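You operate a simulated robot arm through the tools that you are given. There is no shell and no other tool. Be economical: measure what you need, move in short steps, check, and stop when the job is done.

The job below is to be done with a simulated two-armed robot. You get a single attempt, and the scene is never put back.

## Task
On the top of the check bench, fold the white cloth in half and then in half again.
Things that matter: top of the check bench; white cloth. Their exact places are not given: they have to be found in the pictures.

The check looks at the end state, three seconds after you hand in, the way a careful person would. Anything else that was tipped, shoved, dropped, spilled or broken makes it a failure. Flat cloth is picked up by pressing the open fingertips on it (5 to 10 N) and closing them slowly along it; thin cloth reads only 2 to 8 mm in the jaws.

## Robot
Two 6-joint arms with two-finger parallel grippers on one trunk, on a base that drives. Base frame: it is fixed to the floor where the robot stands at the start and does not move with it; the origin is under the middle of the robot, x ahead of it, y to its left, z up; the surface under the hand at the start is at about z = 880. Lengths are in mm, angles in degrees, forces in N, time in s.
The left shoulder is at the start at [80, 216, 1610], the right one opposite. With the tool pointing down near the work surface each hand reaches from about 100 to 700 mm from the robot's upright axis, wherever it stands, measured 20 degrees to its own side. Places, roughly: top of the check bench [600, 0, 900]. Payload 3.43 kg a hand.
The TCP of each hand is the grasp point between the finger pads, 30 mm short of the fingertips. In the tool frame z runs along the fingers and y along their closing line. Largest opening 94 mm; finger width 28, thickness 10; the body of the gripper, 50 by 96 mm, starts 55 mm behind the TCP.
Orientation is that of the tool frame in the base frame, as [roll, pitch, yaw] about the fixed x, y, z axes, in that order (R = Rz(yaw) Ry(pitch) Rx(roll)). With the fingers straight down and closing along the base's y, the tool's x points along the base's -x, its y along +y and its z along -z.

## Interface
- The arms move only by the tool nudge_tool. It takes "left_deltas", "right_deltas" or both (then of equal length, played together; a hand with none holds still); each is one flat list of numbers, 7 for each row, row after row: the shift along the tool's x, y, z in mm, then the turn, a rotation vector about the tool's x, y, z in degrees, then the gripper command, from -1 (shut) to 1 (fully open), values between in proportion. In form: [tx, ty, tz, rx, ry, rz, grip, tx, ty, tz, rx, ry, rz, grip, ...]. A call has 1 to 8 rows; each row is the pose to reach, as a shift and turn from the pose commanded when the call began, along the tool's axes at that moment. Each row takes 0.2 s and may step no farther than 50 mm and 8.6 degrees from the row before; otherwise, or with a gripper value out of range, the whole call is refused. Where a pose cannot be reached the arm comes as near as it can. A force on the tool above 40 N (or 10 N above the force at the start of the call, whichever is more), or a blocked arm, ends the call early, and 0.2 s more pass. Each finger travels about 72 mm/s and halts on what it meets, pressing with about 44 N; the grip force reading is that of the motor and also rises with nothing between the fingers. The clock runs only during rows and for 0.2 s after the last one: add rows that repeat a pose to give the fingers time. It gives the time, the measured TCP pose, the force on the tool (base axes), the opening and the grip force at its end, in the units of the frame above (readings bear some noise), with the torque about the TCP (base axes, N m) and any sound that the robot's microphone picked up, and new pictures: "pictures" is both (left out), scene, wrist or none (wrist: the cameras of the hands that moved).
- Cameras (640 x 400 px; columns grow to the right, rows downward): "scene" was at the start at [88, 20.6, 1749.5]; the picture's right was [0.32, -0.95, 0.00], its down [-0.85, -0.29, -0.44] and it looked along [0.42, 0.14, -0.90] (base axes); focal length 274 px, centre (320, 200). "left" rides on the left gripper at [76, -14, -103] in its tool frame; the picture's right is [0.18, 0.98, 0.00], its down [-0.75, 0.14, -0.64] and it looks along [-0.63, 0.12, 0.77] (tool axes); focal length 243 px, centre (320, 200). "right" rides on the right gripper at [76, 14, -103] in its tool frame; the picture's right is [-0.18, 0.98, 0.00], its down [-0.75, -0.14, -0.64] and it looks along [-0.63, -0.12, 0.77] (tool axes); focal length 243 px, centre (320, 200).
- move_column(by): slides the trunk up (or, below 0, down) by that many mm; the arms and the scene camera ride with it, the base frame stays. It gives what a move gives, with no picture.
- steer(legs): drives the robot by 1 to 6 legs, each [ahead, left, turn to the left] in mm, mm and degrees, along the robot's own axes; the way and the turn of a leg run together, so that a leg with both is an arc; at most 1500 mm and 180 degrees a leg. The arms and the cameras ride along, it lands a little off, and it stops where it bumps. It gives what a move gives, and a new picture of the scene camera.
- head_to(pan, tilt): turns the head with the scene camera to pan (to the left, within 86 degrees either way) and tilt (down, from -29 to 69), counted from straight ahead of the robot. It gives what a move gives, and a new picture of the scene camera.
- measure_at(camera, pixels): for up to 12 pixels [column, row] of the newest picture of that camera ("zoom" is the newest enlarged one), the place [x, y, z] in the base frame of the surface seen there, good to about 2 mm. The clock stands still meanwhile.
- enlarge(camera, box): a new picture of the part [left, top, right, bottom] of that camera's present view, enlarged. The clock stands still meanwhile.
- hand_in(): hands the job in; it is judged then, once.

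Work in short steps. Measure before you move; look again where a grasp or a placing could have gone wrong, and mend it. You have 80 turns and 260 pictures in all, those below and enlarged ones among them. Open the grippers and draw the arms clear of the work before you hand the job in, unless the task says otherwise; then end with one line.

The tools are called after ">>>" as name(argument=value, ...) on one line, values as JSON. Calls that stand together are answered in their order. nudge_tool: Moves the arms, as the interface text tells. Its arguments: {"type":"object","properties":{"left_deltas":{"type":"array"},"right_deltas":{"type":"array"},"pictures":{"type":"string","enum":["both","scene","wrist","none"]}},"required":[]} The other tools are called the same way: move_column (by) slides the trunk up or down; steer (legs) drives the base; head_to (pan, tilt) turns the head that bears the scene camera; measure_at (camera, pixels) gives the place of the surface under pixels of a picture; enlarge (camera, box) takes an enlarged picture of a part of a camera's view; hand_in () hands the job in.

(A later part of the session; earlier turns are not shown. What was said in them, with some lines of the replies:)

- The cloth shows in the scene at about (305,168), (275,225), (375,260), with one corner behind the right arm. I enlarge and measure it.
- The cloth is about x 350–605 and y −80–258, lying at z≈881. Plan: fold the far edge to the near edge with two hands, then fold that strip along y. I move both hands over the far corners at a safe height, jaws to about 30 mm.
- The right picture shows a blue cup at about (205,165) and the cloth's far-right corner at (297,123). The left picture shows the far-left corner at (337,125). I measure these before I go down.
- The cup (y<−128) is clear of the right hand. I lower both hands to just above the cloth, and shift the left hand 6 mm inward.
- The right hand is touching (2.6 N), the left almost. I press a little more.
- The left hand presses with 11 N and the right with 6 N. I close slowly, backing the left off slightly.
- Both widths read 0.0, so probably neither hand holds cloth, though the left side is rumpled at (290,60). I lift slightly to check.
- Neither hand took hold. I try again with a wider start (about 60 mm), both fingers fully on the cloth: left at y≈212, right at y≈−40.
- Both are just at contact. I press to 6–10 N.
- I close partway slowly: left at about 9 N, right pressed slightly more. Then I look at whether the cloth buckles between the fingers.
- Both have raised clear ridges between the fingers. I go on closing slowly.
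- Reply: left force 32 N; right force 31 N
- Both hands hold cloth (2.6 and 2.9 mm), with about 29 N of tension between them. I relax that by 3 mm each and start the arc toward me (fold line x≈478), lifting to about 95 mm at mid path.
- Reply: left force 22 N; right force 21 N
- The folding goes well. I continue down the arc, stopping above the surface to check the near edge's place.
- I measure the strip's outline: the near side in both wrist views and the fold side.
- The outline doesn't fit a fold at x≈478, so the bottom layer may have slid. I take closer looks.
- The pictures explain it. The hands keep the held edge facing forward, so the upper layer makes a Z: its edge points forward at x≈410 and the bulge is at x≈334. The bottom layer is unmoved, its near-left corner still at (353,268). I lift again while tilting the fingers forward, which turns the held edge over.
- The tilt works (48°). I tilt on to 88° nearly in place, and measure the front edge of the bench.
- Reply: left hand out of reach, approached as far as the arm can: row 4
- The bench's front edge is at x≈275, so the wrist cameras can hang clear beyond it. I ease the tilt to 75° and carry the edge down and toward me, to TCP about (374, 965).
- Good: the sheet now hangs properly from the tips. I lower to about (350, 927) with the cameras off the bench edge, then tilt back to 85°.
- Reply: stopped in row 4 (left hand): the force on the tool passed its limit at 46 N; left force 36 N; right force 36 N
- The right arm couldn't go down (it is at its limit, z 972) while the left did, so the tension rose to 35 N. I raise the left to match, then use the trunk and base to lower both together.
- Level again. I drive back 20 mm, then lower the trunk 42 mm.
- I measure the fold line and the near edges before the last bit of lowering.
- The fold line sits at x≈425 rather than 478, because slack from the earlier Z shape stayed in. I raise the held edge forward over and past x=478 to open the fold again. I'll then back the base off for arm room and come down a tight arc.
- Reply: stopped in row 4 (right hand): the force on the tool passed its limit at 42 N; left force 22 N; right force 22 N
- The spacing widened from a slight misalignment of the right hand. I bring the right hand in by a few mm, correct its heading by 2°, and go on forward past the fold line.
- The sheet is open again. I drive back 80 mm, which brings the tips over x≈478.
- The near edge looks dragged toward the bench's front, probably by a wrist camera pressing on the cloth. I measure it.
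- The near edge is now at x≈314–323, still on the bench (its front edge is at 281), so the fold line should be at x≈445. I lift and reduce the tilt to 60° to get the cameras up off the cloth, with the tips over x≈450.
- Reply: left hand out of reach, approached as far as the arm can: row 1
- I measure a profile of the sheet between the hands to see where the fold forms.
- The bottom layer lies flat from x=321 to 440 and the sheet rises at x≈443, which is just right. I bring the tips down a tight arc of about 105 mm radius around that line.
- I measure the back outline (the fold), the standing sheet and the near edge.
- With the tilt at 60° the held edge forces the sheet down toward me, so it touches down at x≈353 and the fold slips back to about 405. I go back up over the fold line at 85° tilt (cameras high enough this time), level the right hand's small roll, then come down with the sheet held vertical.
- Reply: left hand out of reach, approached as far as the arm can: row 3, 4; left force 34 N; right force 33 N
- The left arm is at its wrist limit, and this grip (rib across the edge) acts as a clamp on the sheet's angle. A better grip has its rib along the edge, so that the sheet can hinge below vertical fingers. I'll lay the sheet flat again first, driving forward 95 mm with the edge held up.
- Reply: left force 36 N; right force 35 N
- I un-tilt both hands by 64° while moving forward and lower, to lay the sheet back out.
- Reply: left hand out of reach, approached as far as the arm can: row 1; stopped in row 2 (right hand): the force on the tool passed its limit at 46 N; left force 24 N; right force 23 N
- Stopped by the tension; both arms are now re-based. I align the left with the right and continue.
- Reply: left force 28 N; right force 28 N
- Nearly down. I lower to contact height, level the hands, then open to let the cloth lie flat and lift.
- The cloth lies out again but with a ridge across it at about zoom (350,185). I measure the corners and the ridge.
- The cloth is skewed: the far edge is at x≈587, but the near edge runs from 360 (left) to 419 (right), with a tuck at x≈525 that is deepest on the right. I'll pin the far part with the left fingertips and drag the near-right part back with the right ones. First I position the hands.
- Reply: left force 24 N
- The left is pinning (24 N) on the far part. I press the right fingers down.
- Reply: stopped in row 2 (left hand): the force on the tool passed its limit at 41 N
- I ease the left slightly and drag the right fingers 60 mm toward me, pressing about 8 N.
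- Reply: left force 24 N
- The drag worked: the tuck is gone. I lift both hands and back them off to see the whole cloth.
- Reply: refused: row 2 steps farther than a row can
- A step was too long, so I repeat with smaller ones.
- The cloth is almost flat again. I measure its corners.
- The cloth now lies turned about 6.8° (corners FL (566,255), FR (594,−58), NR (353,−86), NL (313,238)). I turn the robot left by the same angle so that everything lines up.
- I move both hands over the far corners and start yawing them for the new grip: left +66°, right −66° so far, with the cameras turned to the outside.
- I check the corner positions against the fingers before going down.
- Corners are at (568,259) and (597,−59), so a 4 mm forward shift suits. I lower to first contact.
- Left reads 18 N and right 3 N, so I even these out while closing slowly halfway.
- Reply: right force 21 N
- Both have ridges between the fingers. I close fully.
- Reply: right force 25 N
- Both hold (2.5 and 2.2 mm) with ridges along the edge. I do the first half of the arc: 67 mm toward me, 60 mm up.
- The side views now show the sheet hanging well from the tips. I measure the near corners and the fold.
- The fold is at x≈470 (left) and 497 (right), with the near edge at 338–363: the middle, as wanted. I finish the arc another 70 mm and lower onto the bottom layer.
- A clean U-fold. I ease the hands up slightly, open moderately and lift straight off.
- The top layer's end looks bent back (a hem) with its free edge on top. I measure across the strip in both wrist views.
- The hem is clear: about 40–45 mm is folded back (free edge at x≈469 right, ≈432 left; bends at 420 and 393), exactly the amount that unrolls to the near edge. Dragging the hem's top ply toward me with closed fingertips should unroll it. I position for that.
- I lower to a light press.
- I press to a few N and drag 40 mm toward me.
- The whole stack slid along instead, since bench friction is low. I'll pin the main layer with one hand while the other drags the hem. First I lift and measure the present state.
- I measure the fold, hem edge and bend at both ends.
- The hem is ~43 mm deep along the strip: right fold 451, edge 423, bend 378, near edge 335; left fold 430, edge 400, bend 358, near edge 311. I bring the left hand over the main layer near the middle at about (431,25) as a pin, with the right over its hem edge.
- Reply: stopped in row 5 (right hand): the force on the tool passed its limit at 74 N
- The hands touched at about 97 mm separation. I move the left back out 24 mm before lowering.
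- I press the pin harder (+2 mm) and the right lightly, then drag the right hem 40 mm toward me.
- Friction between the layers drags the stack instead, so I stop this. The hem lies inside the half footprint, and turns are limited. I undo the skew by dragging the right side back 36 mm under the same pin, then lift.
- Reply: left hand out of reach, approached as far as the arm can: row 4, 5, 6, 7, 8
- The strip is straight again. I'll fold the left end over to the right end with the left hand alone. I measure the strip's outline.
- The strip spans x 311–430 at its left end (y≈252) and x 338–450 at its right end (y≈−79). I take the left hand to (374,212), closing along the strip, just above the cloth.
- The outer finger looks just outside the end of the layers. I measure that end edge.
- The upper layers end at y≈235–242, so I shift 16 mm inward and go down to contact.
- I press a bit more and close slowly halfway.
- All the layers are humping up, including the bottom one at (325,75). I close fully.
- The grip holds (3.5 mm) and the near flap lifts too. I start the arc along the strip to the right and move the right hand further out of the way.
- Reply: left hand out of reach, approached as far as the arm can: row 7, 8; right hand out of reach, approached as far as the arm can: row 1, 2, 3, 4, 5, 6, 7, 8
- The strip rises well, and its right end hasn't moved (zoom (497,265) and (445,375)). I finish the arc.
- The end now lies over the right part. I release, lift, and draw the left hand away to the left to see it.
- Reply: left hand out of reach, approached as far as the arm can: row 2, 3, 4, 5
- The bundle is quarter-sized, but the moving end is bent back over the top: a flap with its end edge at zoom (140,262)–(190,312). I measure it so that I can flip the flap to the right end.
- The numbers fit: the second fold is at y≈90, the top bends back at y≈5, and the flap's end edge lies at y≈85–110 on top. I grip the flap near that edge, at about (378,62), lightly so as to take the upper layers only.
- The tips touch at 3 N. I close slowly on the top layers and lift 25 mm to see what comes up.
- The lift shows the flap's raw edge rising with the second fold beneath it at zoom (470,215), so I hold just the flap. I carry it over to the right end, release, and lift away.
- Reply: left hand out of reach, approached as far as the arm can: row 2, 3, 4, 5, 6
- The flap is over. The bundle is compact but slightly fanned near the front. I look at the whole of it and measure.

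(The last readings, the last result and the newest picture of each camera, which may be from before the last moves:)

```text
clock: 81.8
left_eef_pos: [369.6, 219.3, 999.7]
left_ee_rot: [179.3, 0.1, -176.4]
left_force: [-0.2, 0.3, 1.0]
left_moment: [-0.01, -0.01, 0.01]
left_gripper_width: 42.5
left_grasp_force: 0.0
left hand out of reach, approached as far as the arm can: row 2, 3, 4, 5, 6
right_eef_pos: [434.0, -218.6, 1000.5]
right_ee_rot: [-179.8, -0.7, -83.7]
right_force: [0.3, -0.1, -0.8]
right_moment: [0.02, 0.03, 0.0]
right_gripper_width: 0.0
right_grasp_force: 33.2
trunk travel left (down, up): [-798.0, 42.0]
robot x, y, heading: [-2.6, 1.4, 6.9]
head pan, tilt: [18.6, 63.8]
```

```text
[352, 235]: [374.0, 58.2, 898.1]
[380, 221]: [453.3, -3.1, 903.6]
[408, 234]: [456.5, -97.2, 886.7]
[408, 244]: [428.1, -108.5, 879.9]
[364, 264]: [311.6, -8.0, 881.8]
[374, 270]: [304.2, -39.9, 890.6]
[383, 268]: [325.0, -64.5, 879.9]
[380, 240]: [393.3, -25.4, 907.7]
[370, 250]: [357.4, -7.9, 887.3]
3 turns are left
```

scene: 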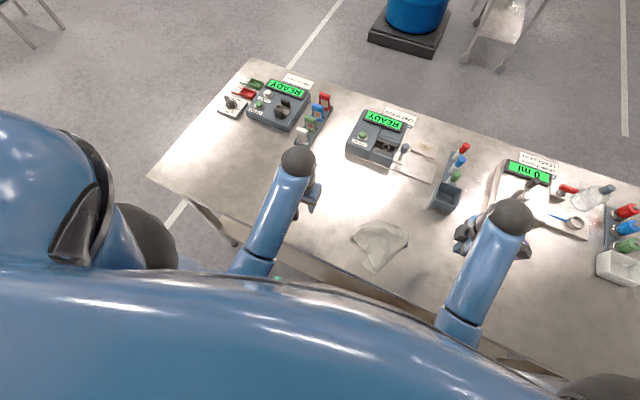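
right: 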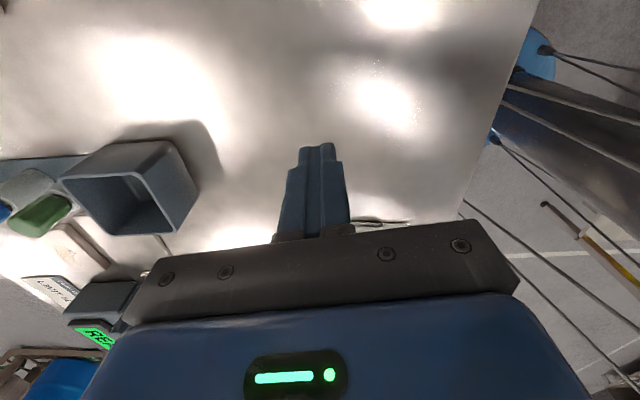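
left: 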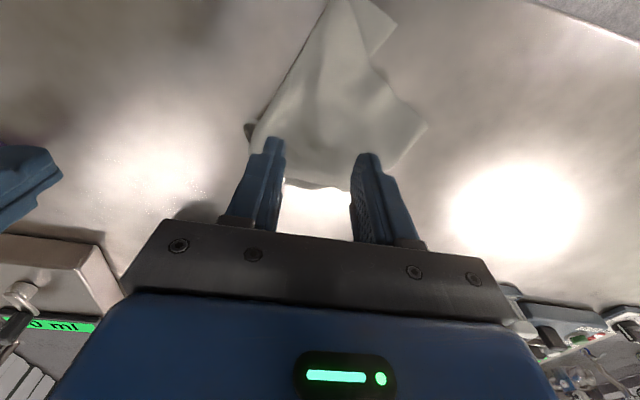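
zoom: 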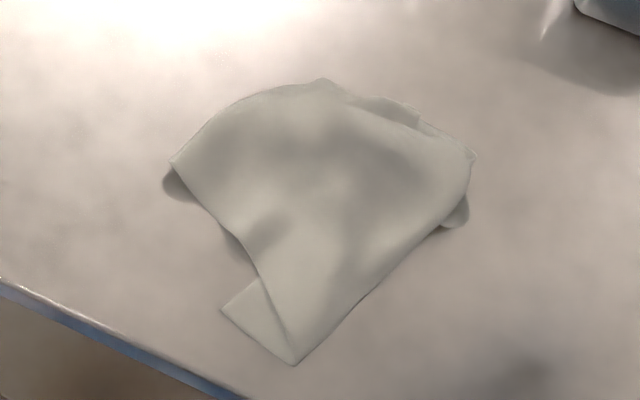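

The bundle is compact, all on the bench, and nothing else was disturbed. I open both grippers and draw the arms up and clear.

>>> nudge_tool(left_deltas=[0, 0, -20, 0, 0, 0, 0.5, 0, 0, -40, 0, 0, 0, 1, 0, 0, -40, 0, 0, 0, 1], right_deltas=[0, 0, -20, 0, 0, 0, 0, 0, 0, -40, 0, 0, 0, 1, 0, 0, -40, 0, 0, 0, 1], pictures="scene")

```text
clock: 82.6
left_eef_pos: [369.4, 218.5, 998.3]
left_ee_rot: [179.4, 0.1, -176.4]
left_force: [-0.3, -0.1, 0.2]
left_moment: [0.0, 0.0, -0.01]
left_gripper_width: 93.9
left_grasp_force: 0.1
left hand out of reach, approached as far as the arm can: row 1, 2, 3
right_eef_pos: [436.3, -220.5, 1001.8]
right_ee_rot: [-179.8, -0.5, -83.7]
right_force: [0.1, 0.4, -0.5]
right_moment: [-0.03, 0.01, -0.03]
right_gripper_width: 94.0
right_grasp_force: 0.1
right hand out of reach, approached as far as the arm can: row 1, 2, 3
trunk travel left (down, up): [-798.0, 42.0]
robot x, y, heading: [0.1, 1.4, 6.9]
head pan, tilt: [18.6, 63.8]
2 turns are left
```

scene: 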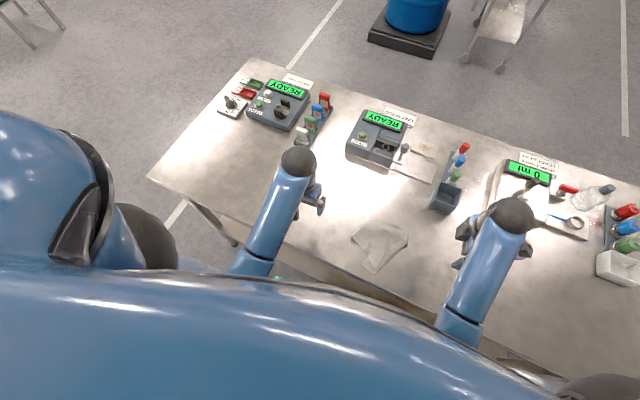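

The grippers are open and both hands are clear of the cloth, so I hand in.

>>> hand_in()

```text
The job is handed in.
```

I handed the job in with the white cloth folded in half and then in half again on the bench, but the result is untidy and may not pass. The first fold has about 43 mm of its edge turned back. The final bundle is slightly fanned rather than square, roughly 150 mm across. Nothing else on the bench looks moved, and the grippers are open and clear of the cloth.
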